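You operate a simulated robot arm through the tools that you are given. There is no shell and no other tool. Be economical: measure what you need, move in short steps, check, and stop when the job is done.

The job below is to be done with a simulated robot arm. You get a single attempt, and the scene is never put back.

JOB
Thread the winder and set the tension to 1.
Fine: orange peg over both guides into the black tray; red knob to Free before that and to Drag after; black knob to 1.

Only the result counts: the job must be done as asked and must still hold three seconds after the hand-in. Knocking over, shifting, dropping, spilling or breaking anything else fails it.

ROBOT AND FRAMES
A 7-joint arm with a two-finger parallel gripper, fixed in place. Base frame: the origin is at the foot of the arm, x ahead of it, y to its left, z up. Units: cm, rad, N and s.
Its first joint turns from -2.897 to 2.897 rad. Payload 4.4 kg.
Tool frame: the origin (TCP) lies between the finger pads and is the grasp point; the fingertips stand 2.3 cm ahead of it; z points along the fingers, y is the line along which they close. Largest opening 9.4 cm; finger width 3.8, thickness 1; the body of the gripper, 5.4 by 9.6 cm, starts 3.9 cm behind the TCP.
Orientation is that of the tool frame in the base frame, as a unit quaternion [x, y, z, w]. With the fingers straight down and closing along the base's y, the tool's x points along the base's -x, its y along +y and its z along -z.

CONTROLS
- The arm moves only by the tool drive_tool. Its argument "rows" is one flat list of numbers, 7 for each row, row after row: the shift along the tool's x, y, z in units of 150 mm (1.0 is 150 mm), then the turn, a rotation vector about the tool's x, y, z in units of 120 degrees (1.0 is 120 degrees), then the opening, from 0 (shut) to 1 (fully open). In form: [tx, ty, tz, rx, ry, rz, claw, tx, ty, tz, rx, ry, rz, claw, ...]. A call has 1 to 10 rows; each row is the pose to reach, as a shift and turn from the pose commanded when the call began, along the tool's axes at that moment. A call with a number of a shift or a turn outside -1 to 1 is refused whole. A row lasts 0.2 s, in which the tool goes at most 5 cm and 0.15 rad; a call with a longer step from one row to the next is refused whole, and so is a gripper value outside its range. Where a pose cannot be reached the arm comes as near as it can. A force on the tool above 40 N (or 10 N above the force at the start of the call, whichever is more), or a blocked arm, ends the call early, and 0.2 s more pass. Each finger travels about 7.2 cm/s and halts on what it meets, pressing with about 24 N; the grip force reading is that of the motor and also rises with nothing between the fingers. The clock runs only during rows and for 0.2 s after the last one: add rows that repeat a pose to give the fingers time. The reply holds the time, the measured pose of the TCP, the force on the tool along the base axes, the opening and the grip force, in the units named above and with some noise, with the torque about the TCP (base axes, N m) and any sound that the robot's microphone picked up, and new pictures: "views" is both (left out), scene, wrist or none.
- Cameras (640 x 400 px; columns grow to the right, rows downward): "scene" is fixed at [4.92, -49.99, 160.91]; the picture's right is [0.72, -0.69, 0.00], its down [-0.23, -0.24, -0.94] and it looks along [0.65, 0.68, -0.34] (base axes); focal length 364 px, centre (320, 200). "wrist" rides on the gripper at [8.6, 1.6, -7.4] in the tool frame; the picture's right is [-0.18, 0.98, 0.00], its down [-0.58, -0.11, -0.81] and it looks along [-0.79, -0.15, 0.59] (tool axes); focal length 243 px, centre (320, 200). There is no depth. A picture from a camera that has moved, and an enlarged one, comes with that camera's place and axes in the base frame and with its lens.
- close_up(camera, box): a new picture of the part [left, top, right, bottom] of that camera's present view, enlarged. The clock stands still meanwhile.
- hand_in(): hands the job in; it is judged then, once.

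Go step by step. Nothing tells you positions but the pictures and the camera data: compare them with the known pose of the tool, close in by small moves and look again before you grip or let go. The budget is 120 turns and 200 pictures, counting those below and the enlarged ones. Unless the task says otherwise, let go and move clear before handing in, and close with one line.

The tools are called after ">>>" by a JSON object that holds its "op" and its "data". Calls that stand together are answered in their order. drive_tool: Moves the arm, as the interface text tells. Its arguments: {"type":"object","properties":{"rows":{"type":"array"},"views":{"type":"string","enum":["both","scene","wrist","none"]}},"required":["rows"]} The other tools are called the same way: close_up (camera, box) takes an enlarged picture of a part of a camera's view; hand_in () hands the job in.

At the start:

```text
time_s: 0.0
position: [41.19, 50.14, 125.73]
orientation: [0.0, 1.0, 0.0, 0.001]
wrist_force: [0.4, -0.5, 0.1]
wrist_torque: [0.02, 0.01, 0.0]
width: 9.4
finger_force: 0.1
```

scene: 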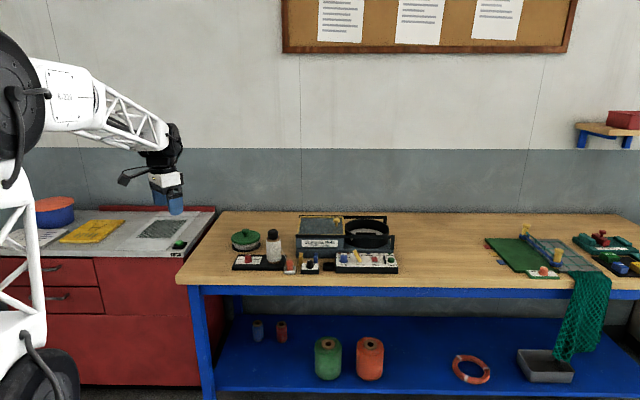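
wrist: 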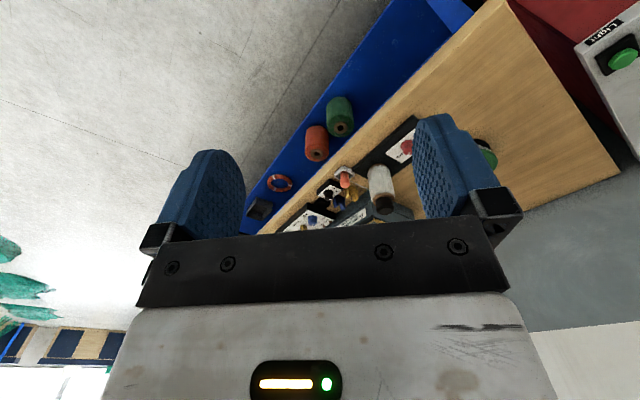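

I see a workbench with a winder-like station in the middle and a net station at the right. I'll enlarge both before moving.

>>> {"op": "close_up", "data": {"camera": "scene", "box": [220, 200, 420, 290]}}

>>> {"op": "close_up", "data": {"camera": "scene", "box": [470, 210, 640, 300]}}

```text
3.20 times, centred on (320, 245) of scene
camera zoom: at [4.92, -49.99, 160.91], right [0.72, -0.69, 0.0], down [-0.23, -0.24, -0.94], along [0.65, 0.68, -0.34], focal length 1164 px, centre (320, 56)
```

zoom: 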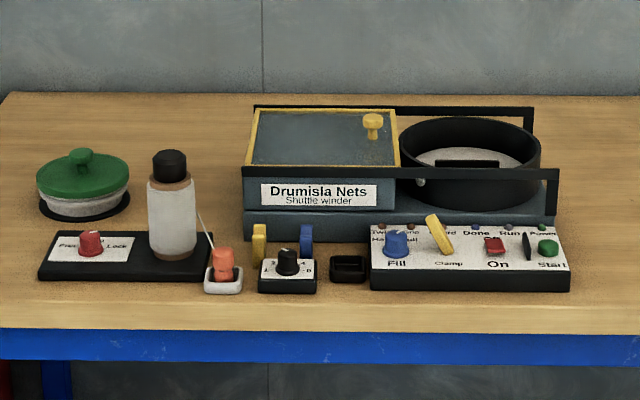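

```text
3.76 times, centred on (555, 255) of scene
camera zoom: at [4.92, -49.99, 160.91], right [0.72, -0.69, 0.0], down [-0.23, -0.24, -0.94], along [0.65, 0.68, -0.34], focal length 1369 px, centre (-565, -7)
```

zoom: 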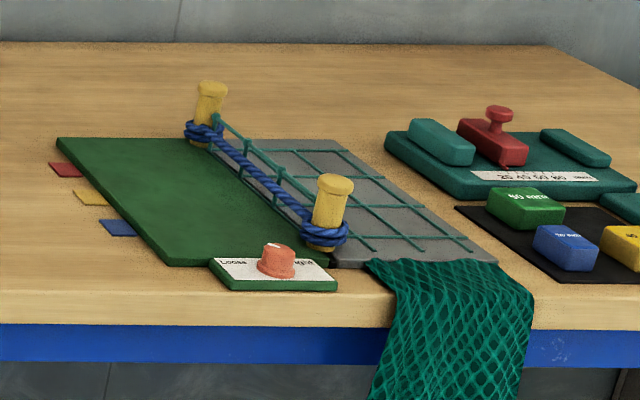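

The peg triangulates to about (83, 49, 89). I'll move nearer for a better look.

>>> {"op": "drive_tool", "data": {"rows": [-0.184, -0.107, 0.143, 0, 0, 0, 1, -0.368, -0.213, 0.285, 0, 0, 0, 1, -0.552, -0.32, 0.428, 0, 0, 0, 1, -0.736, -0.426, 0.57, 0, 0, 0, 1, -0.92, -0.533, 0.713, 0, 0, 0, 1, -0.92, -0.533, 0.713, 0, 0, 0, 1], "views": "both"}}

```text
time_s: 1.4
position: [55.21, 42.26, 114.97]
orientation: [-0.001, 1.0, -0.001, 0.0]
wrist_force: [-1.0, -0.1, 0.0]
wrist_torque: [0.01, -0.01, 0.0]
width: 9.41
finger_force: 0.1
camera wrist: at [46.52, 43.93, 122.42], right [0.18, 0.98, 0.0], down [0.58, -0.11, 0.81], along [0.79, -0.15, -0.59], focal length 243 px, centre (320, 200)
```

scene: 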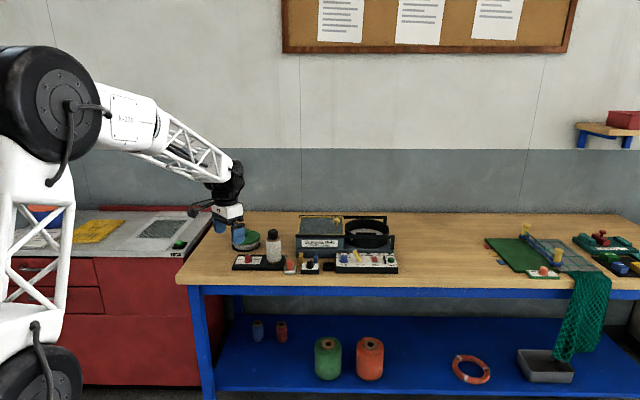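
wrist: 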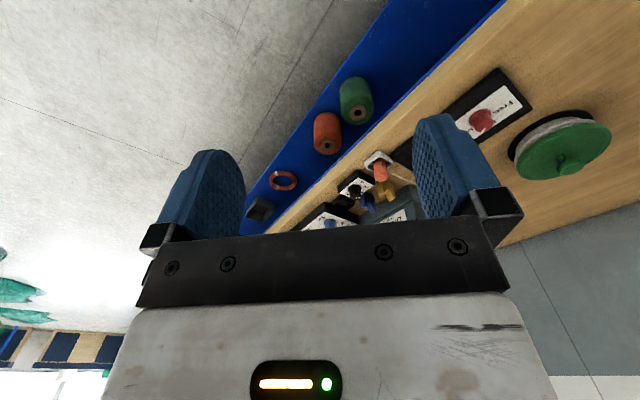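

The wrist picture is upside-down but usable. I'll turn the tool 45° to face the station squarely and approach.

>>> {"op": "drive_tool", "data": {"rows": [-0.17, -0.067, 0, 0, 0, -0.0625, 1, -0.333, -0.133, 0, 0, 0, -0.125, 1, -0.5, -0.2, 0, 0, 0, -0.1875, 1, -0.667, -0.267, 0, 0, 0, -0.25, 1, -0.833, -0.333, 0, 0, 0, -0.3125, 1, -1, -0.4, 0, 0, 0, -0.375, 1, -1, -0.4, 0, 0, 0, -0.375, 1], "views": "wrist"}}

```text
time_s: 3.0
position: [69.94, 35.87, 115.0]
orientation: [-0.384, 0.923, 0.0, 0.001]
wrist_force: [-0.1, -0.1, 0.6]
wrist_torque: [0.01, -0.03, 0.01]
width: 9.38
finger_force: 0.1
camera wrist: at [62.73, 31.1, 122.37], right [-0.57, 0.82, 0.0], down [0.49, 0.33, 0.81], along [0.66, 0.46, -0.59], focal length 243 px, centre (320, 200)
```

wrist: 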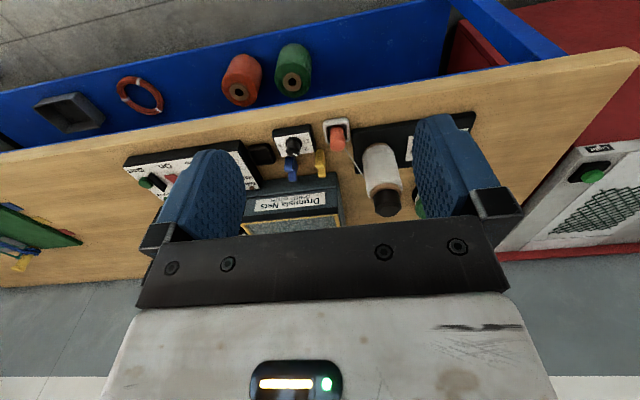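

>>> {"op": "close_up", "data": {"camera": "wrist", "box": [230, 80, 490, 240]}}

>>> {"op": "close_up", "data": {"camera": "scene", "box": [225, 230, 345, 290]}}

```text
2.46 times, centred on (360, 160) of wrist
camera zoom: at [62.73, 31.1, 122.37], right [-0.57, 0.82, 0.0], down [0.49, 0.33, 0.81], along [0.66, 0.46, -0.59], focal length 597 px, centre (222, 298)
```

zoom: 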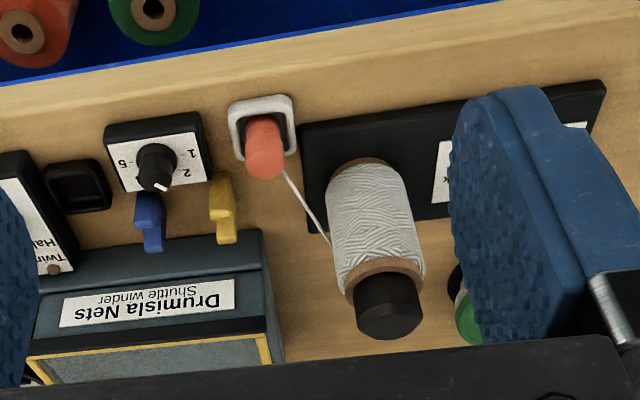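

```text
5.33 times, centred on (285, 260) of scene
camera zoom: at [4.92, -49.99, 160.91], right [0.72, -0.69, 0.0], down [-0.23, -0.24, -0.94], along [0.65, 0.68, -0.34], focal length 1939 px, centre (507, -120)
```

zoom: 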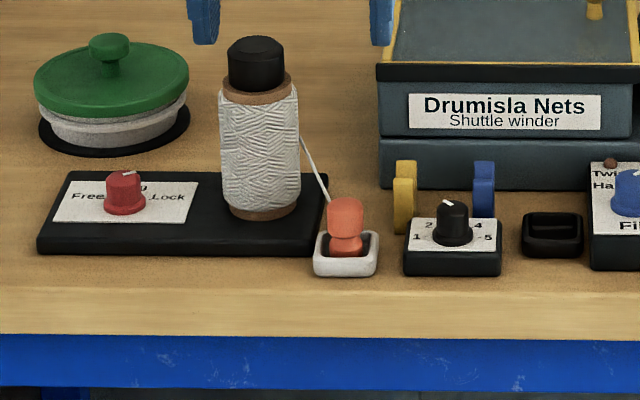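

Red knob is at about (74, 64, 89), labels Free/Drag/Lock. I'll move over it to read pointers from nearby.

>>> {"op": "drive_tool", "data": {"rows": [-0.2, 0.15, 0.066, 0, 0, 0, 1, -0.4, 0.3, 0.133, 0, 0, 0, 1, -0.6, 0.45, 0.2, 0, 0, 0, 1, -0.8, 0.6, 0.266, 0, 0, 0, 1, -0.99, 0.75, 0.333, 0, 0, 0, 1, -0.99, 0.75, 0.333, 0, 0, 0, 1], "views": "wrist"}}

```text
time_s: 4.4
position: [72.58, 54.52, 110.08]
orientation: [-0.382, 0.924, 0.0, 0.0]
wrist_force: [-0.1, -0.4, 0.0]
wrist_torque: [0.0, 0.03, -0.02]
width: 9.39
finger_force: 0.1
camera wrist: at [65.55, 49.61, 117.58], right [-0.56, 0.83, 0.0], down [0.49, 0.33, 0.81], along [0.67, 0.46, -0.59], focal length 243 px, centre (320, 200)
```

wrist: 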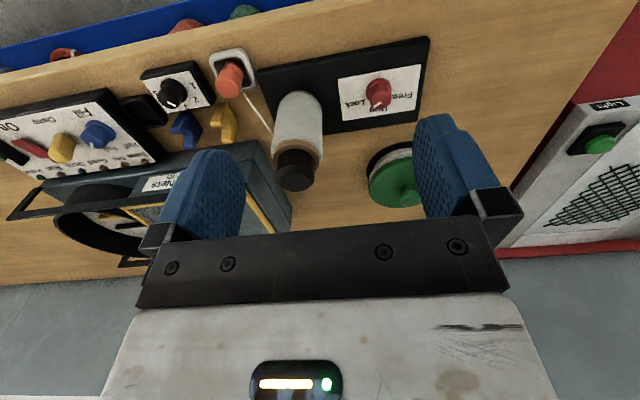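

>>> {"op": "close_up", "data": {"camera": "wrist", "box": [310, 40, 450, 128]}}

>>> {"op": "close_up", "data": {"camera": "wrist", "box": [120, 40, 280, 140]}}

>>> {"op": "close_up", "data": {"camera": "scene", "box": [228, 240, 308, 280]}}

```text
4.55 times, centred on (380, 84) of wrist
camera zoom: at [65.55, 49.61, 117.58], right [-0.56, 0.83, 0.0], down [0.49, 0.33, 0.81], along [0.67, 0.46, -0.59], focal length 1103 px, centre (47, 727)
```

zoom: 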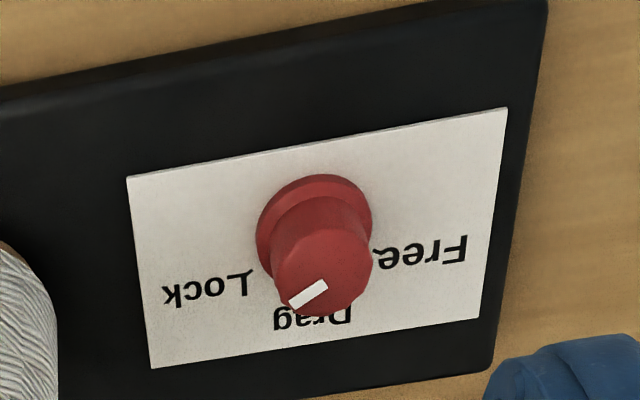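

```text
4.00 times, centred on (200, 90) of wrist
camera zoom: at [65.55, 49.61, 117.58], right [-0.56, 0.83, 0.0], down [0.49, 0.33, 0.81], along [0.67, 0.46, -0.59], focal length 970 px, centre (800, 640)
```

zoom: 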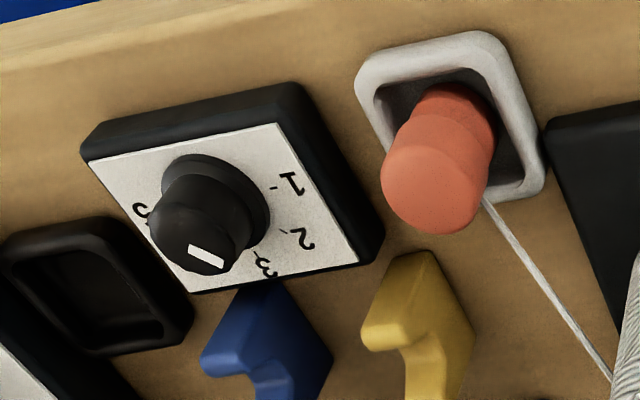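

```text
8.00 times, centred on (268, 260) of scene
camera zoom: at [4.92, -49.99, 160.91], right [0.72, -0.69, 0.0], down [-0.23, -0.24, -0.94], along [0.65, 0.68, -0.34], focal length 2909 px, centre (736, -280)
```

zoom: 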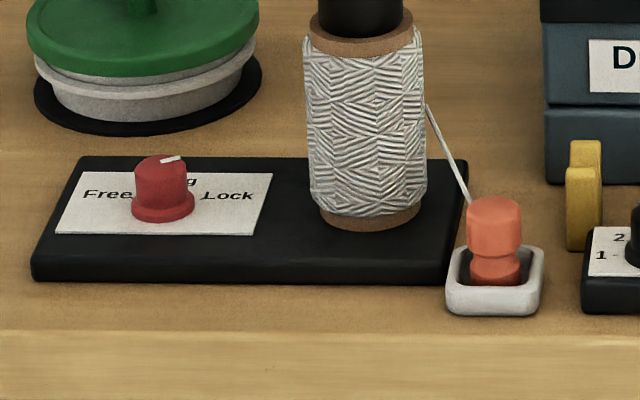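

The red knob is at Lock now, so Free is about 120° counter-clockwise. I'll pre-turn the tool clockwise so the camera stays away from the bobbin, and move over the knob.

>>> {"op": "drive_tool", "data": {"rows": [-0.07, 0.04, 0.0, 0, 0, 0.07, 1, -0.15, 0.085, 0.0, 0, 0, 0.14, 1, -0.22, 0.128, 0.05, 0, 0, 0.21, 1, -0.3, 0.17, 0.1, 0, 0, 0.28, 1, -0.37, 0.21, 0.15, 0, 0, 0.35, 1, -0.44, 0.256, 0.25, 0, 0, 0.42, 1, -0.51, 0.3, 0.32, 0, 0, 0.49, 1, -0.59, 0.34, 0.4, 0, 0, 0.56, 1, -0.66, 0.384, 0.47, 0, 0, 0.63, 1, -0.733, 0.427, 0.533, 0, 0, 0.7, 1], "views": "both"}}

```text
time_s: 6.6
position: [75.84, 66.96, 102.04]
orientation: [0.335, 0.942, 0.001, 0.0]
wrist_force: [0.2, 0.1, -0.1]
wrist_torque: [-0.02, 0.02, 0.01]
width: 9.39
finger_force: 0.0
camera wrist: at [70.21, 73.79, 109.51], right [0.76, 0.65, 0.0], down [0.38, -0.45, 0.81], along [0.52, -0.62, -0.59], focal length 243 px, centre (320, 200)
```

scene: 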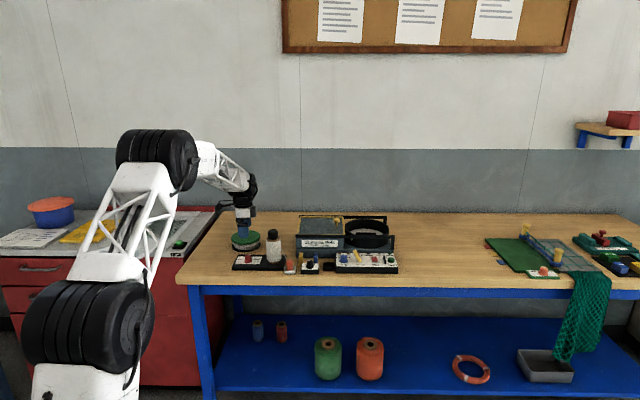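
wrist: 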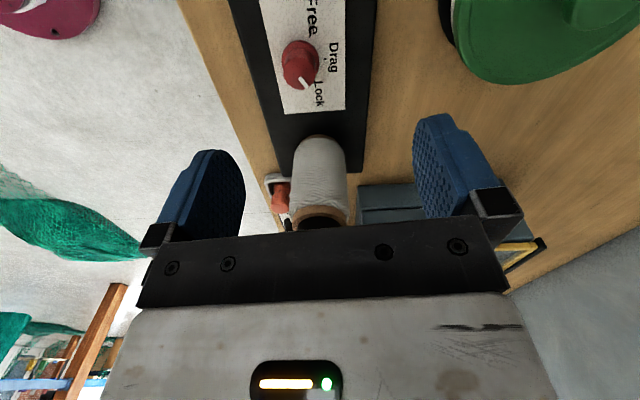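

Knob top triangulates to (75.0, 65.85, 89.1). I'll centre and descend to just above it.

>>> {"op": "drive_tool", "data": {"rows": [0, -0.05, 0.1, 0, 0, 0, 1, 0, -0.093, 0.28, 0, 0, 0, 1, 0, -0.093, 0.45, 0, 0, 0, 1, 0, -0.093, 0.56, 0, 0, 0, 1, 0, -0.093, 0.6, 0, 0, 0, 1, 0, -0.093, 0.6, 0, 0, 0, 1], "views": "both"}}

>>> {"op": "close_up", "data": {"camera": "scene", "box": [220, 220, 300, 270]}}

```text
time_s: 8.0
position: [75.06, 65.96, 93.08]
orientation: [0.334, 0.943, 0.0, 0.001]
wrist_force: [0.3, 0.0, -0.3]
wrist_torque: [-0.01, 0.01, 0.02]
width: 9.39
finger_force: 0.1
camera wrist: at [69.42, 72.69, 100.52], right [0.76, 0.65, 0.0], down [0.38, -0.45, 0.81], along [0.52, -0.61, -0.59], focal length 243 px, centre (320, 200)
```

scene: 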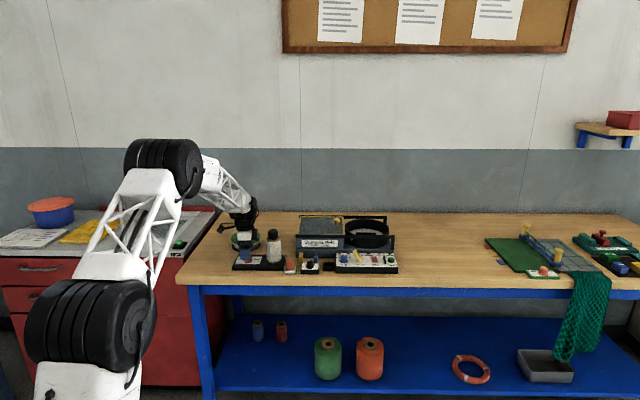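
wrist: 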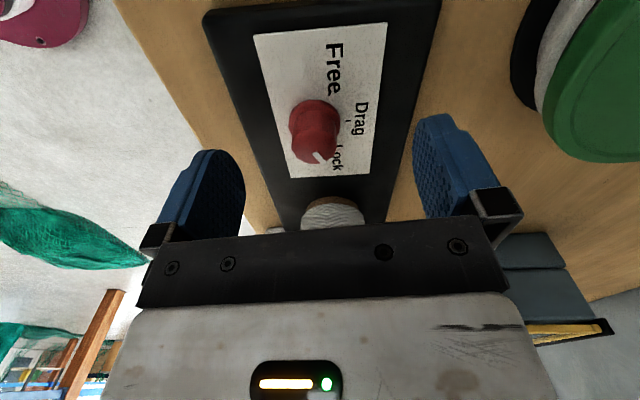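

```text
8.00 times, centred on (260, 245) of scene
camera zoom: at [4.92, -49.99, 160.91], right [0.72, -0.69, 0.0], down [-0.23, -0.24, -0.94], along [0.65, 0.68, -0.34], focal length 2909 px, centre (800, -160)
```

zoom: 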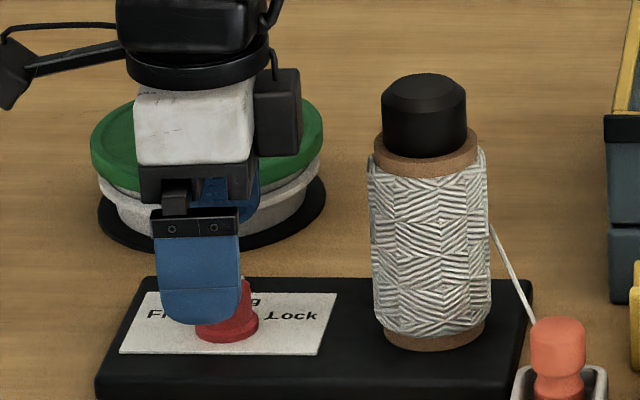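

Knob appears about 0.45 cm toward tool −x and 0.35 toward −y; I'll correct and descend around it.

>>> {"op": "drive_tool", "data": {"rows": [-0.03, -0.023, 0.0, 0, 0, 0, 1, -0.03, -0.023, 0.08, 0, 0, 0, 1, -0.03, -0.023, 0.14, 0, 0, 0, 1, -0.03, -0.023, 0.18, 0, 0, 0, 1, -0.03, -0.023, 0.18, 0, 0, 0, 1], "views": "wrist"}}

>>> {"op": "close_up", "data": {"camera": "scene", "box": [220, 220, 300, 270]}}

```text
time_s: 9.2
position: [75.19, 65.37, 90.28]
orientation: [0.333, 0.943, -0.001, 0.0]
wrist_force: [1.0, 0.8, 0.3]
wrist_torque: [0.0, 0.02, 0.0]
width: 9.41
finger_force: 0.1
camera wrist: at [69.48, 72.11, 97.75], right [0.76, 0.65, 0.0], down [0.38, -0.45, 0.81], along [0.52, -0.61, -0.59], focal length 243 px, centre (320, 200)
```

wrist: 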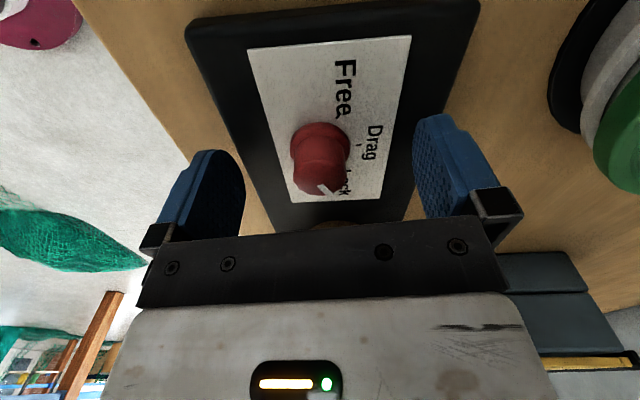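

```text
8.00 times, centred on (260, 245) of scene
camera zoom: at [4.92, -49.99, 160.91], right [0.72, -0.69, 0.0], down [-0.23, -0.24, -0.94], along [0.65, 0.68, -0.34], focal length 2909 px, centre (800, -160)
```

zoom: 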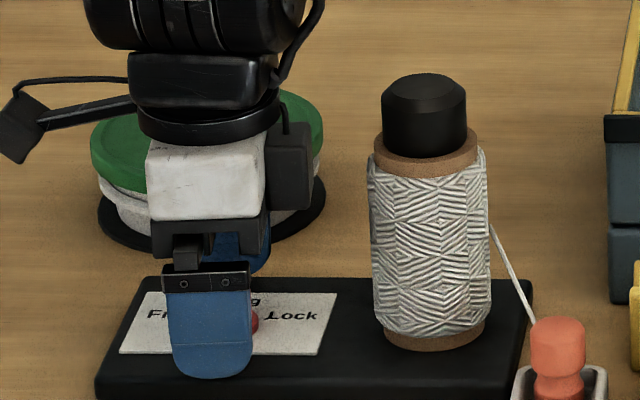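

Centred. Closing on the red knob.

>>> {"op": "drive_tool", "data": {"rows": [0, 0, 0, 0, 0, 0, 0.5, 0, 0, 0, 0, 0, 0, 0.2, 0, 0, 0, 0, 0, 0, 0.2, 0, 0, 0, 0, 0, 0, 0.2, 0, 0, 0, 0, 0, 0, 0.2], "views": "wrist"}}

```text
time_s: 10.4
position: [75.08, 65.3, 90.39]
orientation: [0.334, 0.943, 0.0, 0.0]
wrist_force: [-12.4, -13.5, 12.6]
wrist_torque: [-0.36, 0.32, -0.02]
width: 2.8
finger_force: 45.3
camera wrist: at [69.46, 72.09, 97.8], right [0.76, 0.65, 0.0], down [0.38, -0.45, 0.81], along [0.52, -0.61, -0.59], focal length 243 px, centre (320, 200)
```

wrist: 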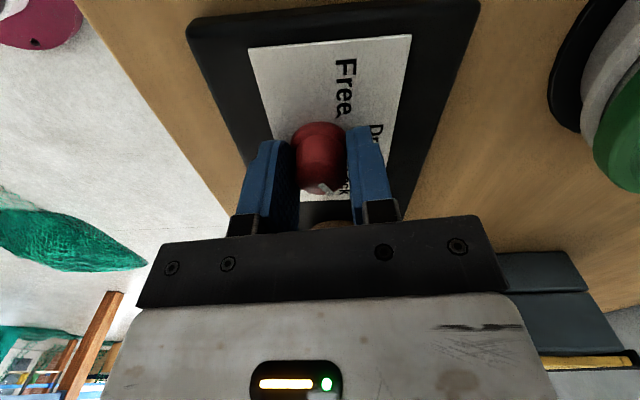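

Gripped with some side load; I'll ease it and turn 60° counter-clockwise (toward Drag), then check.

>>> {"op": "drive_tool", "data": {"rows": [0, -0.01, -0.005, 0, 0, 0, 0.2, 0, -0.01, -0.005, 0, 0, -0.06, 0.2, 0, -0.01, -0.005, 0, 0, -0.12, 0.2, 0, -0.01, -0.005, 0, 0, -0.18, 0.2, 0, -0.01, -0.005, 0, 0, -0.24, 0.2, 0, -0.01, -0.005, 0, 0, -0.3, 0.2, 0, -0.01, -0.005, 0, 0, -0.36, 0.2, 0, -0.01, -0.005, 0, 0, -0.42, 0.2, 0, -0.01, -0.005, 0, 0, -0.46, 0.2, 0, -0.01, -0.005, 0, 0, -0.5, 0.2], "views": "wrist"}}

```text
time_s: 12.5
position: [75.13, 65.24, 90.6]
orientation: [-0.152, 0.988, 0.0, 0.001]
wrist_force: [-2.8, -3.7, 4.4]
wrist_torque: [-0.12, 0.21, 0.04]
width: 2.58
finger_force: 45.2
stopped in row 10: the force on the tool passed its limit at 42 N (the readings are from after the stop); the commanded pose is now the measured one
camera wrist: at [66.38, 64.23, 98.01], right [-0.12, 0.99, 0.0], down [0.59, 0.07, 0.81], along [0.8, 0.1, -0.59], focal length 243 px, centre (320, 200)
```

wrist: 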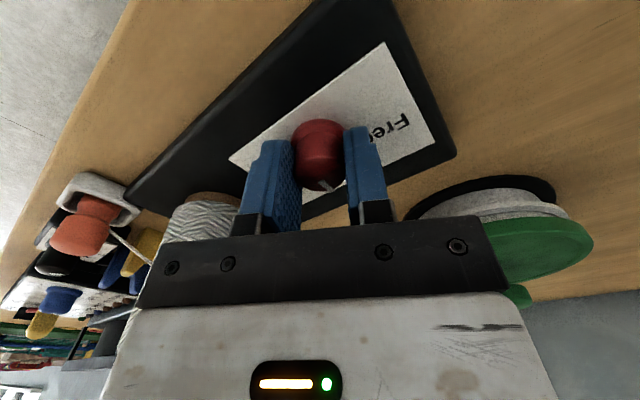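

The knob follows the grip (56° so far). Continuing to Free.

>>> {"op": "drive_tool", "data": {"rows": [0, 0, 0, 0, 0, -0.06, 0.2, 0, 0, 0, 0, 0, -0.12, 0.2, 0, 0, 0, 0, 0, -0.18, 0.2, 0, 0, 0, 0, 0, -0.24, 0.2, 0, 0, 0, 0, 0, -0.3, 0.2, 0, 0, 0, 0, 0, -0.36, 0.2, 0, 0, 0, 0, 0, -0.42, 0.2, 0, 0, 0, 0, 0, -0.48, 0.2, 0, 0, 0, 0, 0, -0.52, 0.2], "views": "wrist"}}

>>> {"op": "close_up", "data": {"camera": "wrist", "box": [240, 60, 420, 220]}}

>>> {"op": "close_up", "data": {"camera": "scene", "box": [220, 220, 300, 270]}}

```text
time_s: 14.5
position: [75.15, 65.12, 90.61]
orientation: [-0.635, 0.772, -0.001, 0.001]
wrist_force: [-5.7, -9.3, 5.8]
wrist_torque: [-0.58, 0.06, -0.01]
width: 2.56
finger_force: 45.1
stopped in row 9: the force on the tool passed its limit at 42 N (the readings are from after the stop); the commanded pose is now the measured one
camera wrist: at [71.92, 57.07, 98.04], right [-0.93, 0.37, 0.0], down [0.22, 0.55, 0.81], along [0.3, 0.75, -0.59], focal length 243 px, centre (320, 200)
```

wrist: 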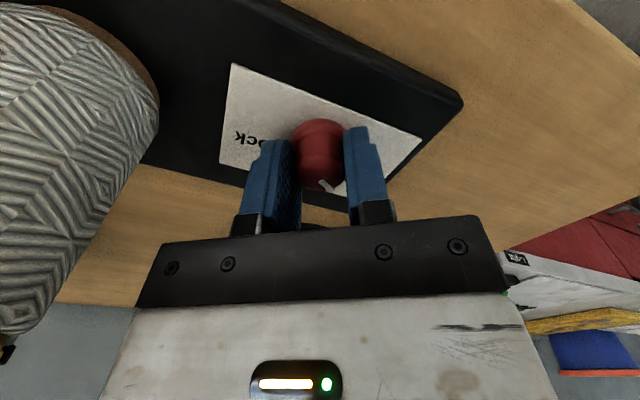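

```text
2.50 times, centred on (330, 140) of wrist
camera zoom: at [71.92, 57.07, 98.04], right [-0.93, 0.37, 0.0], down [0.22, 0.55, 0.81], along [0.3, 0.75, -0.59], focal length 606 px, centre (295, 350)
```

zoom: 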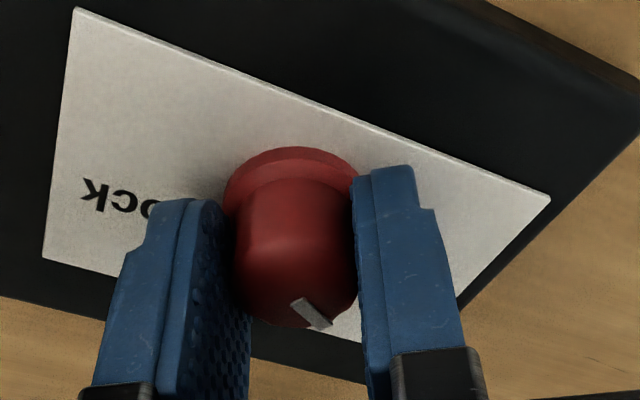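

```text
8.00 times, centred on (260, 245) of scene
camera zoom: at [4.92, -49.99, 160.91], right [0.72, -0.69, 0.0], down [-0.23, -0.24, -0.94], along [0.65, 0.68, -0.34], focal length 2909 px, centre (800, -160)
```

zoom: 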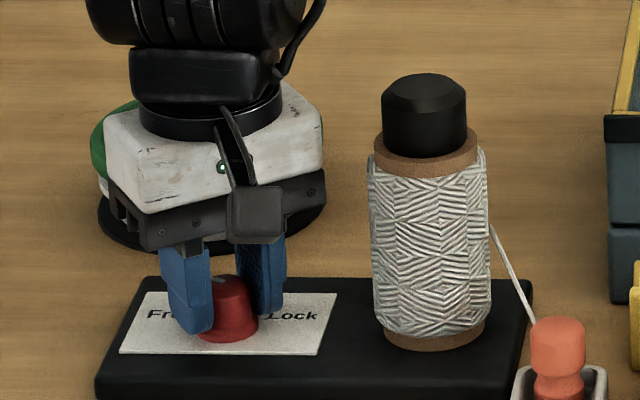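

Turned 118° in total. Releasing and rising to read the pointer.

>>> {"op": "drive_tool", "data": {"rows": [0, 0, 0, 0, 0, 0, 0.55, 0, 0, 0, 0, 0, 0, 0.55, 0, 0, -0.1, 0, 0, 0, 0.55, 0, 0, -0.3, 0, 0, 0, 0.55, 0, 0, -0.55, 0, 0, 0, 0.55, 0, 0, -0.8, 0, 0, 0, 0.55, 0, 0, -0.8, 0, 0, 0, 0.55], "views": "wrist"}}

>>> {"op": "close_up", "data": {"camera": "scene", "box": [220, 230, 300, 280]}}

>>> {"op": "close_up", "data": {"camera": "wrist", "box": [240, 0, 420, 130]}}

```text
time_s: 16.1
position: [75.14, 65.26, 102.44]
orientation: [-0.636, 0.772, 0.0, 0.001]
wrist_force: [-0.1, -0.1, 0.7]
wrist_torque: [0.0, -0.01, 0.01]
width: 5.18
finger_force: 0.0
camera wrist: at [71.91, 57.12, 109.95], right [-0.93, 0.37, 0.0], down [0.22, 0.55, 0.81], along [0.3, 0.75, -0.59], focal length 243 px, centre (320, 200)
```

wrist: 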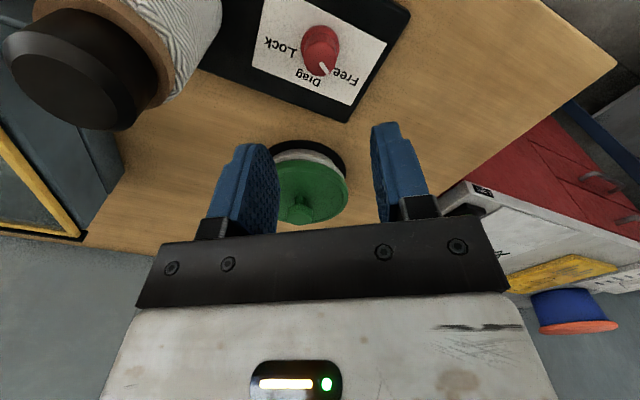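

```text
8.00 times, centred on (260, 255) of scene
camera zoom: at [4.92, -49.99, 160.91], right [0.72, -0.69, 0.0], down [-0.23, -0.24, -0.94], along [0.65, 0.68, -0.34], focal length 2909 px, centre (800, -240)
```

zoom: 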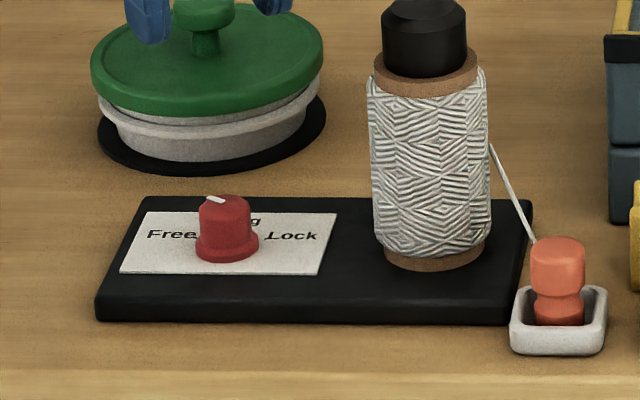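

```text
3.08 times, centred on (330, 65) of wrist
camera zoom: at [71.91, 57.12, 109.95], right [-0.93, 0.37, 0.0], down [0.22, 0.55, 0.81], along [0.3, 0.75, -0.59], focal length 746 px, centre (289, 615)
```

zoom: 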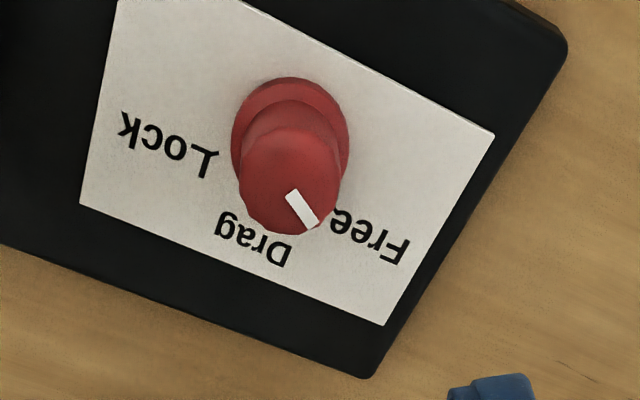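

Red is at Free. Next I'll lift over the bobbin toward the guides and inspect their shape.

>>> {"op": "drive_tool", "data": {"rows": [0, 0, -0.2, 0, 0, 0, 0.55, 0.1, -0.17, -0.3, 0, 0, 0.06, 0.55, 0.2, -0.34, -0.3, 0, 0, 0.12, 0.55, 0.31, -0.51, -0.3, 0, 0, 0.18, 0.55, 0.42, -0.683, -0.3, 0, 0, 0.24, 0.55, 0.55, -0.9, -0.3, 0, 0, 0.283, 0.55, 0.6, -1, -0.3, 0, 0, 0.283, 0.55, 0.6, -1, -0.3, 0, 0, 0.283, 0.55], "views": "wrist"}}

```text
time_s: 17.9
position: [88.3, 53.54, 107.01]
orientation: [-0.38, 0.925, 0.001, 0.002]
wrist_force: [0.0, 0.6, -0.1]
wrist_torque: [0.0, -0.01, -0.05]
width: 5.18
finger_force: 0.1
camera wrist: at [81.03, 48.63, 114.44], right [-0.56, 0.83, 0.0], down [0.49, 0.33, 0.81], along [0.67, 0.45, -0.59], focal length 243 px, centre (320, 200)
```

wrist: 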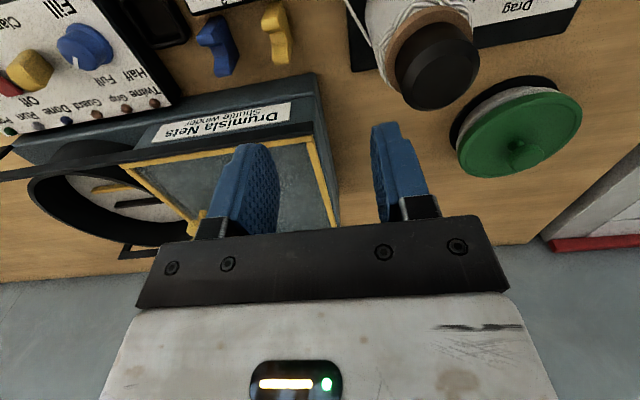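

>>> {"op": "drive_tool", "data": {"rows": [0.2, -0.13, 0, 0, 0, 0, 0.55, 0.4, -0.26, 0, 0, 0, 0, 0.55, 0.6, -0.26, 0.2, 0, 0, 0, 0.55, 0.65, -0.26, 0.4, 0, 0, 0, 0.55, 0.65, -0.26, 0.53, 0, 0, 0, 0.55, 0.65, -0.26, 0.53, 0, 0, 0, 0.55], "views": "wrist"}}

>>> {"op": "close_up", "data": {"camera": "wrist", "box": [220, 20, 420, 145]}}

```text
time_s: 19.3
position: [84.09, 43.77, 99.0]
orientation: [-0.383, 0.924, 0.0, 0.0]
wrist_force: [1.3, -0.3, 0.2]
wrist_torque: [-0.05, -0.02, 0.0]
width: 5.16
finger_force: 0.0
camera wrist: at [76.79, 38.86, 106.62], right [-0.56, 0.83, 0.0], down [0.49, 0.33, 0.81], along [0.67, 0.45, -0.59], focal length 243 px, centre (320, 200)
```

wrist: 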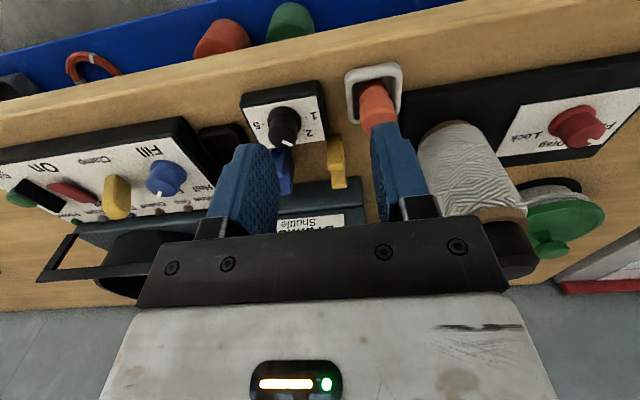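

```text
3.20 times, centred on (320, 82) of wrist
camera zoom: at [76.79, 38.86, 106.62], right [-0.56, 0.83, 0.0], down [0.49, 0.33, 0.81], along [0.67, 0.45, -0.59], focal length 776 px, centre (320, 576)
```

zoom: 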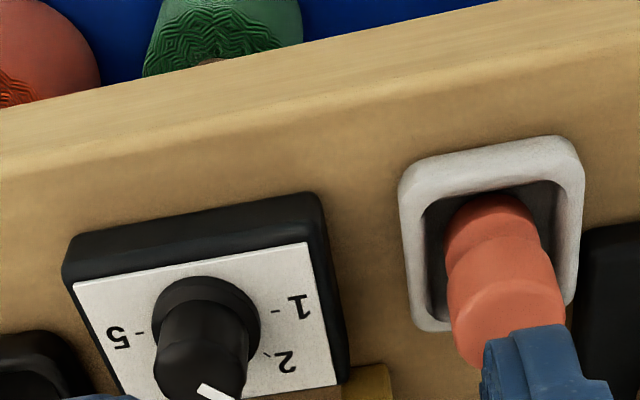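

>>> {"op": "close_up", "data": {"camera": "wrist", "box": [240, 90, 400, 215]}}

>>> {"op": "close_up", "data": {"camera": "scene", "box": [275, 240, 345, 284]}}

```text
3.20 times, centred on (320, 152) of wrist
camera zoom: at [76.79, 38.86, 106.62], right [-0.56, 0.83, 0.0], down [0.49, 0.33, 0.81], along [0.67, 0.45, -0.59], focal length 776 px, centre (320, 352)
```

zoom: 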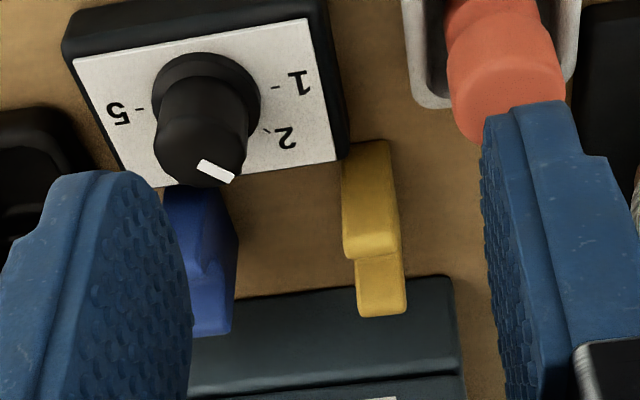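

```text
9.09 times, centred on (310, 262) of scene
camera zoom: at [4.92, -49.99, 160.91], right [0.72, -0.69, 0.0], down [-0.23, -0.24, -0.94], along [0.65, 0.68, -0.34], focal length 3306 px, centre (411, -364)
```

zoom: 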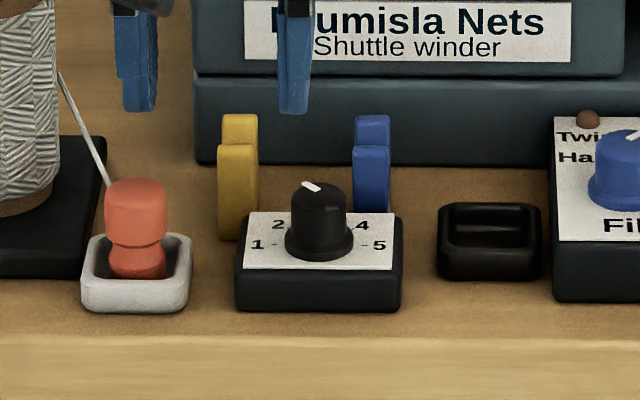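

Guides are forks with a groove running left–right at about z 90; black knob is at 2 (1 is 45° further CCW). Now I'll move above the orange peg with the fingers straddling the thread direction.

>>> {"op": "drive_tool", "data": {"rows": [0, 0.05, 0, 0, 0, -0.06, 0.55, -0.04, 0.1, 0, 0, 0, -0.12, 0.55, -0.08, 0.15, 0, 0, 0, -0.18, 0.55, -0.13, 0.2, 0, 0, 0, -0.24, 0.55, -0.17, 0.25, 0, 0, 0, -0.3, 0.55, -0.213, 0.297, 0, 0, 0, -0.36, 0.55, -0.213, 0.297, 0, 0, 0, -0.375, 0.55, -0.213, 0.297, 0, 0, 0, -0.375, 0.55], "views": "wrist"}}

>>> {"op": "close_up", "data": {"camera": "scene", "box": [260, 230, 340, 280]}}

```text
time_s: 21.1
position: [83.01, 49.31, 99.35]
orientation: [-0.706, 0.708, 0.0, 0.002]
wrist_force: [0.6, 0.1, -0.3]
wrist_torque: [0.05, 0.0, 0.0]
width: 5.18
finger_force: 0.1
camera wrist: at [81.48, 40.62, 106.63], right [-0.98, 0.19, 0.0], down [0.11, 0.58, 0.81], along [0.15, 0.79, -0.59], focal length 243 px, centre (320, 200)
```

wrist: 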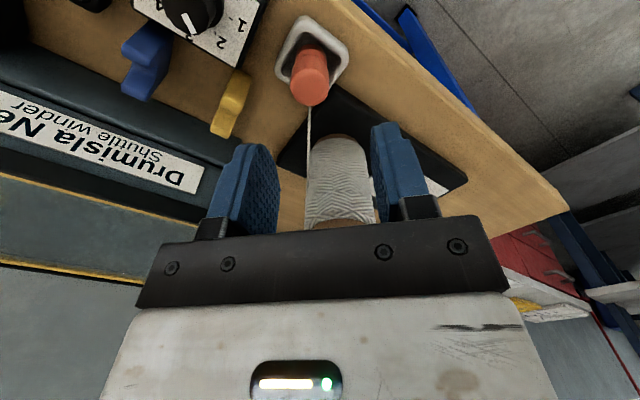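

```text
8.00 times, centred on (300, 255) of scene
camera zoom: at [4.92, -49.99, 160.91], right [0.72, -0.69, 0.0], down [-0.23, -0.24, -0.94], along [0.65, 0.68, -0.34], focal length 2909 px, centre (480, -240)
```

zoom: 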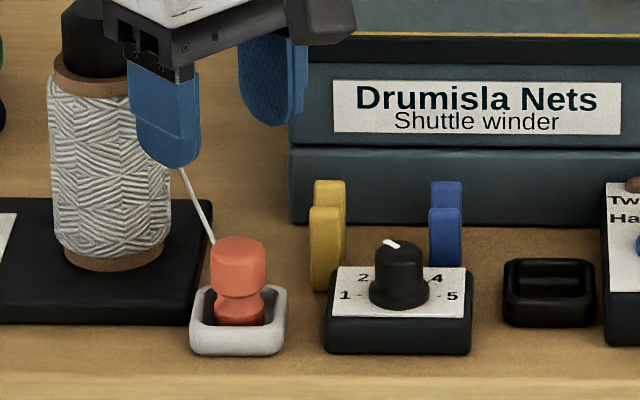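

>>> {"op": "drive_tool", "data": {"rows": [-0.033, -0.053, 0.1, 0, 0, 0, 0.65, -0.033, -0.053, 0.25, 0, 0, 0, 0.65, -0.033, -0.053, 0.36, 0, 0, 0, 0.65, -0.033, -0.053, 0.38, 0, 0, 0, 0.65, -0.033, -0.053, 0.38, 0, 0, 0, 0.65], "views": "wrist"}}

>>> {"op": "close_up", "data": {"camera": "scene", "box": [260, 230, 340, 280]}}

```text
time_s: 22.3
position: [83.88, 49.66, 93.38]
orientation: [-0.707, 0.707, 0.0, 0.001]
wrist_force: [0.0, -0.2, 0.0]
wrist_torque: [-0.01, 0.0, -0.02]
width: 6.11
finger_force: 0.1
camera wrist: at [82.31, 41.06, 100.77], right [-0.98, 0.19, 0.0], down [0.11, 0.58, 0.81], along [0.15, 0.79, -0.59], focal length 243 px, centre (320, 200)
```

wrist: 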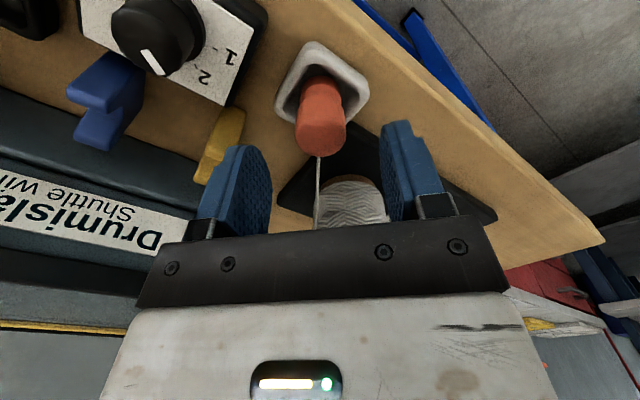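

```text
8.00 times, centred on (300, 255) of scene
camera zoom: at [4.92, -49.99, 160.91], right [0.72, -0.69, 0.0], down [-0.23, -0.24, -0.94], along [0.65, 0.68, -0.34], focal length 2909 px, centre (480, -240)
```

zoom: 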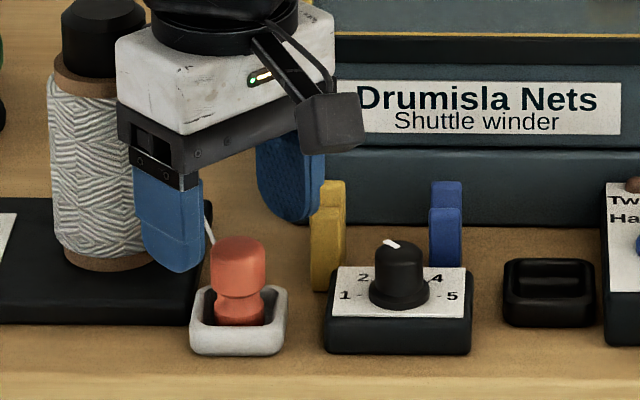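

Centred over the peg. Descending so the pads hold its head above the thread neck, then closing.

>>> {"op": "drive_tool", "data": {"rows": [0, 0, 0.08, 0, 0, 0, 0.65, 0, 0, 0.15, 0, 0, 0, 0.65, 0, 0, 0.2, 0, 0, 0, 0.65, 0, 0, 0.2, 0, 0, 0, 0.65, 0, 0, 0.2, 0, 0, 0, 0.35, 0, 0, 0.2, 0, 0, 0, 0.2, 0, 0, 0.2, 0, 0, 0, 0.15, 0, 0, 0.2, 0, 0, 0, 0.15], "views": "wrist"}}

>>> {"op": "close_up", "data": {"camera": "scene", "box": [260, 230, 340, 280]}}

```text
time_s: 24.1
position: [83.81, 49.7, 90.36]
orientation: [-0.706, 0.708, 0.0, 0.002]
wrist_force: [0.1, 0.2, 0.3]
wrist_torque: [-0.03, -0.01, 0.03]
width: 2.5
finger_force: 24.3
camera wrist: at [82.19, 41.1, 97.76], right [-0.98, 0.19, 0.0], down [0.11, 0.58, 0.81], along [0.15, 0.79, -0.59], focal length 243 px, centre (320, 200)
```

wrist: 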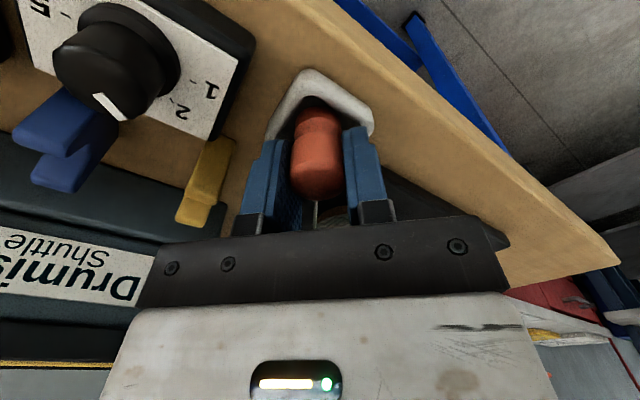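

```text
8.00 times, centred on (300, 255) of scene
camera zoom: at [4.92, -49.99, 160.91], right [0.72, -0.69, 0.0], down [-0.23, -0.24, -0.94], along [0.65, 0.68, -0.34], focal length 2909 px, centre (480, -240)
```

zoom: 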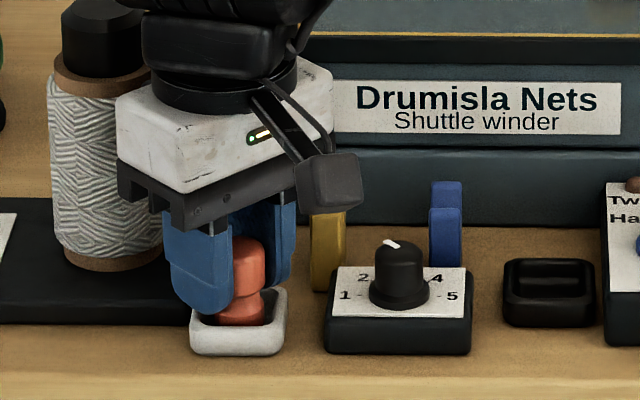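

Gripped cleanly (2.5 cm). Lifting.

>>> {"op": "drive_tool", "data": {"rows": [0, 0, -0.06, 0, 0, 0, 0.15, 0, 0, -0.14, 0, 0, 0, 0.15, 0, 0, -0.24, 0, 0, 0, 0.15, 0, 0, -0.34, 0, 0, 0, 0.15, 0, 0, -0.44, 0, 0, 0, 0.15, 0, 0, -0.52, 0, 0, 0, 0.15, 0, 0, -0.52, 0, 0, 0, 0.15], "views": "wrist"}}

>>> {"op": "close_up", "data": {"camera": "scene", "box": [260, 220, 340, 270]}}

```text
time_s: 25.7
position: [83.87, 49.69, 98.29]
orientation: [-0.707, 0.708, 0.0, 0.001]
wrist_force: [0.1, 0.3, 0.4]
wrist_torque: [-0.02, -0.03, 0.02]
width: 2.53
finger_force: 23.9
camera wrist: at [82.3, 41.15, 105.67], right [-0.98, 0.19, 0.0], down [0.11, 0.58, 0.81], along [0.15, 0.79, -0.59], focal length 243 px, centre (320, 200)
```

wrist: 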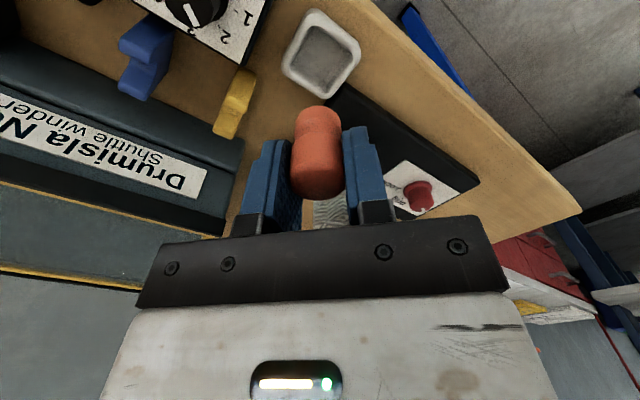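

```text
8.00 times, centred on (300, 245) of scene
camera zoom: at [4.92, -49.99, 160.91], right [0.72, -0.69, 0.0], down [-0.23, -0.24, -0.94], along [0.65, 0.68, -0.34], focal length 2909 px, centre (480, -160)
```

zoom: 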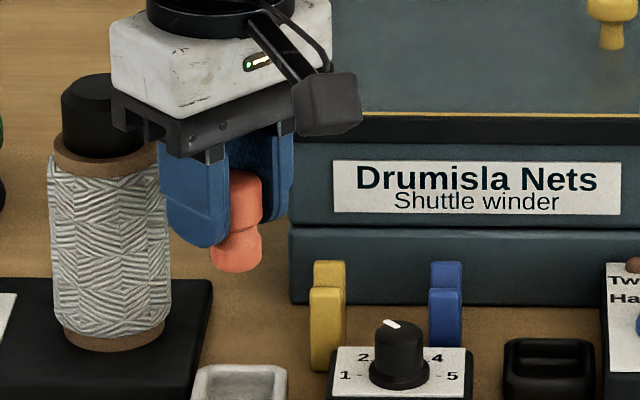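

>>> {"op": "close_up", "data": {"camera": "wrist", "box": [90, 0, 270, 150]}}

>>> {"op": "close_up", "data": {"camera": "scene", "box": [292, 245, 342, 276]}}

```text
2.67 times, centred on (180, 75) of wrist
camera zoom: at [82.3, 41.15, 105.67], right [-0.98, 0.19, 0.0], down [0.11, 0.58, 0.81], along [0.15, 0.79, -0.59], focal length 647 px, centre (693, 533)
```

zoom: 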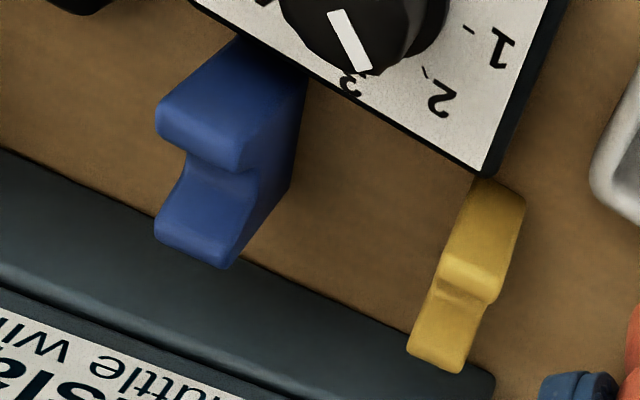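

```text
12.80 times, centred on (317, 260) of scene
camera zoom: at [4.92, -49.99, 160.91], right [0.72, -0.69, 0.0], down [-0.23, -0.24, -0.94], along [0.65, 0.68, -0.34], focal length 4655 px, centre (358, -574)
```

zoom: 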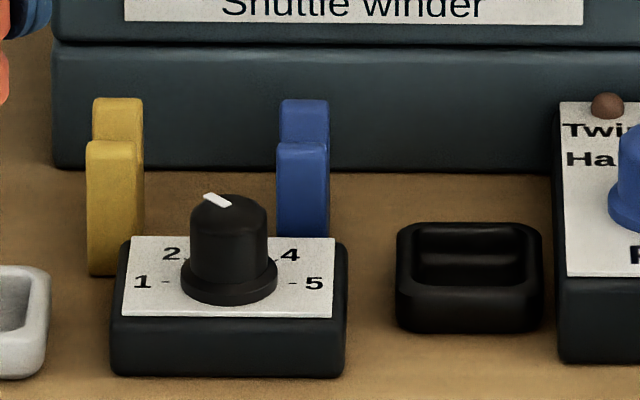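

Groove line is at about v≈98.5 (behind the black knob). Moving the peg back to the left of the yellow guide, on the groove line, staying above it.

>>> {"op": "drive_tool", "data": {"rows": [-0.06, -0.085, 0, 0, 0, 0, 0.15, -0.12, -0.17, 0, 0, 0, 0, 0.15, -0.183, -0.253, 0, 0, 0, 0, 0.15, -0.183, -0.253, 0, 0, 0, 0, 0.15], "views": "wrist"}}

>>> {"op": "close_up", "data": {"camera": "scene", "box": [260, 220, 340, 270]}}

```text
time_s: 26.7
position: [87.67, 52.5, 98.17]
orientation: [-0.707, 0.708, 0.0, 0.001]
wrist_force: [0.3, -0.6, -0.7]
wrist_torque: [0.02, 0.03, 0.01]
width: 2.52
finger_force: 23.9
camera wrist: at [86.09, 43.84, 105.61], right [-0.98, 0.19, 0.0], down [0.11, 0.58, 0.81], along [0.15, 0.79, -0.59], focal length 243 px, centre (320, 200)
```

wrist: 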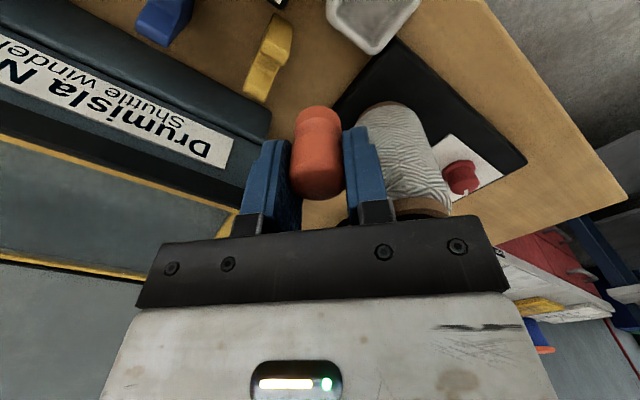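

```text
8.00 times, centred on (300, 245) of scene
camera zoom: at [4.92, -49.99, 160.91], right [0.72, -0.69, 0.0], down [-0.23, -0.24, -0.94], along [0.65, 0.68, -0.34], focal length 2909 px, centre (480, -160)
```

zoom: 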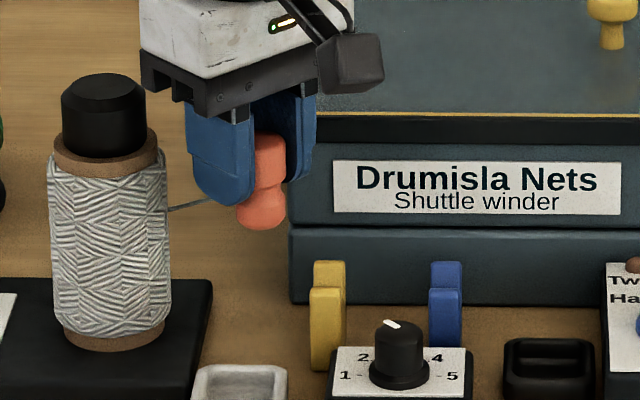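

Position reached, thread running from bobbin to peg. Sweeping right along the groove line over both guides.

>>> {"op": "drive_tool", "data": {"rows": [0.11, -0.115, 0, 0, 0, 0, 0.15, 0.22, -0.23, 0, 0, 0, 0, 0.15, 0.33, -0.345, 0, 0, 0, 0, 0.15, 0.44, -0.46, 0, 0, 0, 0, 0.15, 0.55, -0.575, 0, 0, 0, 0, 0.15, 0.665, -0.693, 0, 0, 0, 0, 0.15, 0.665, -0.693, 0, 0, 0, 0, 0.15], "views": "wrist"}}

>>> {"op": "close_up", "data": {"camera": "scene", "box": [265, 220, 345, 270]}}

```text
time_s: 28.3
position: [98.23, 42.63, 98.27]
orientation: [-0.706, 0.708, 0.001, 0.001]
wrist_force: [-0.5, 0.0, 0.0]
wrist_torque: [0.01, 0.0, -0.01]
width: 2.5
finger_force: 23.9
camera wrist: at [96.59, 33.95, 105.72], right [-0.98, 0.19, 0.0], down [0.11, 0.58, 0.81], along [0.15, 0.79, -0.59], focal length 243 px, centre (320, 200)
```

wrist: 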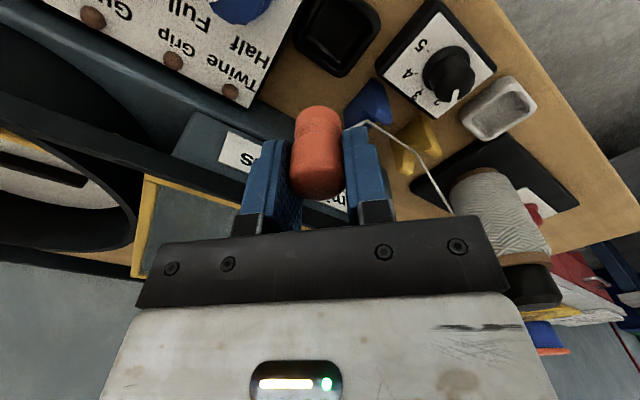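

```text
8.00 times, centred on (305, 245) of scene
camera zoom: at [4.92, -49.99, 160.91], right [0.72, -0.69, 0.0], down [-0.23, -0.24, -0.94], along [0.65, 0.68, -0.34], focal length 2909 px, centre (440, -160)
```

zoom: 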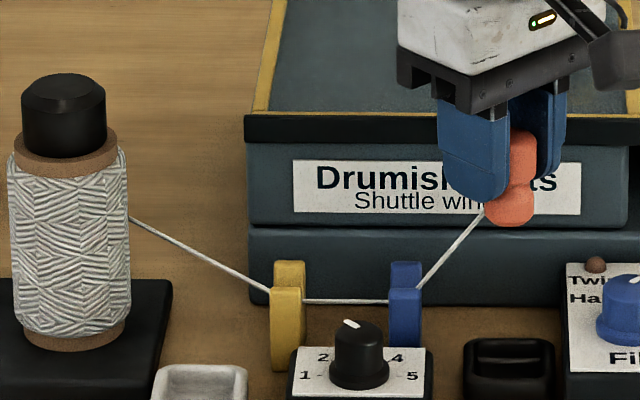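

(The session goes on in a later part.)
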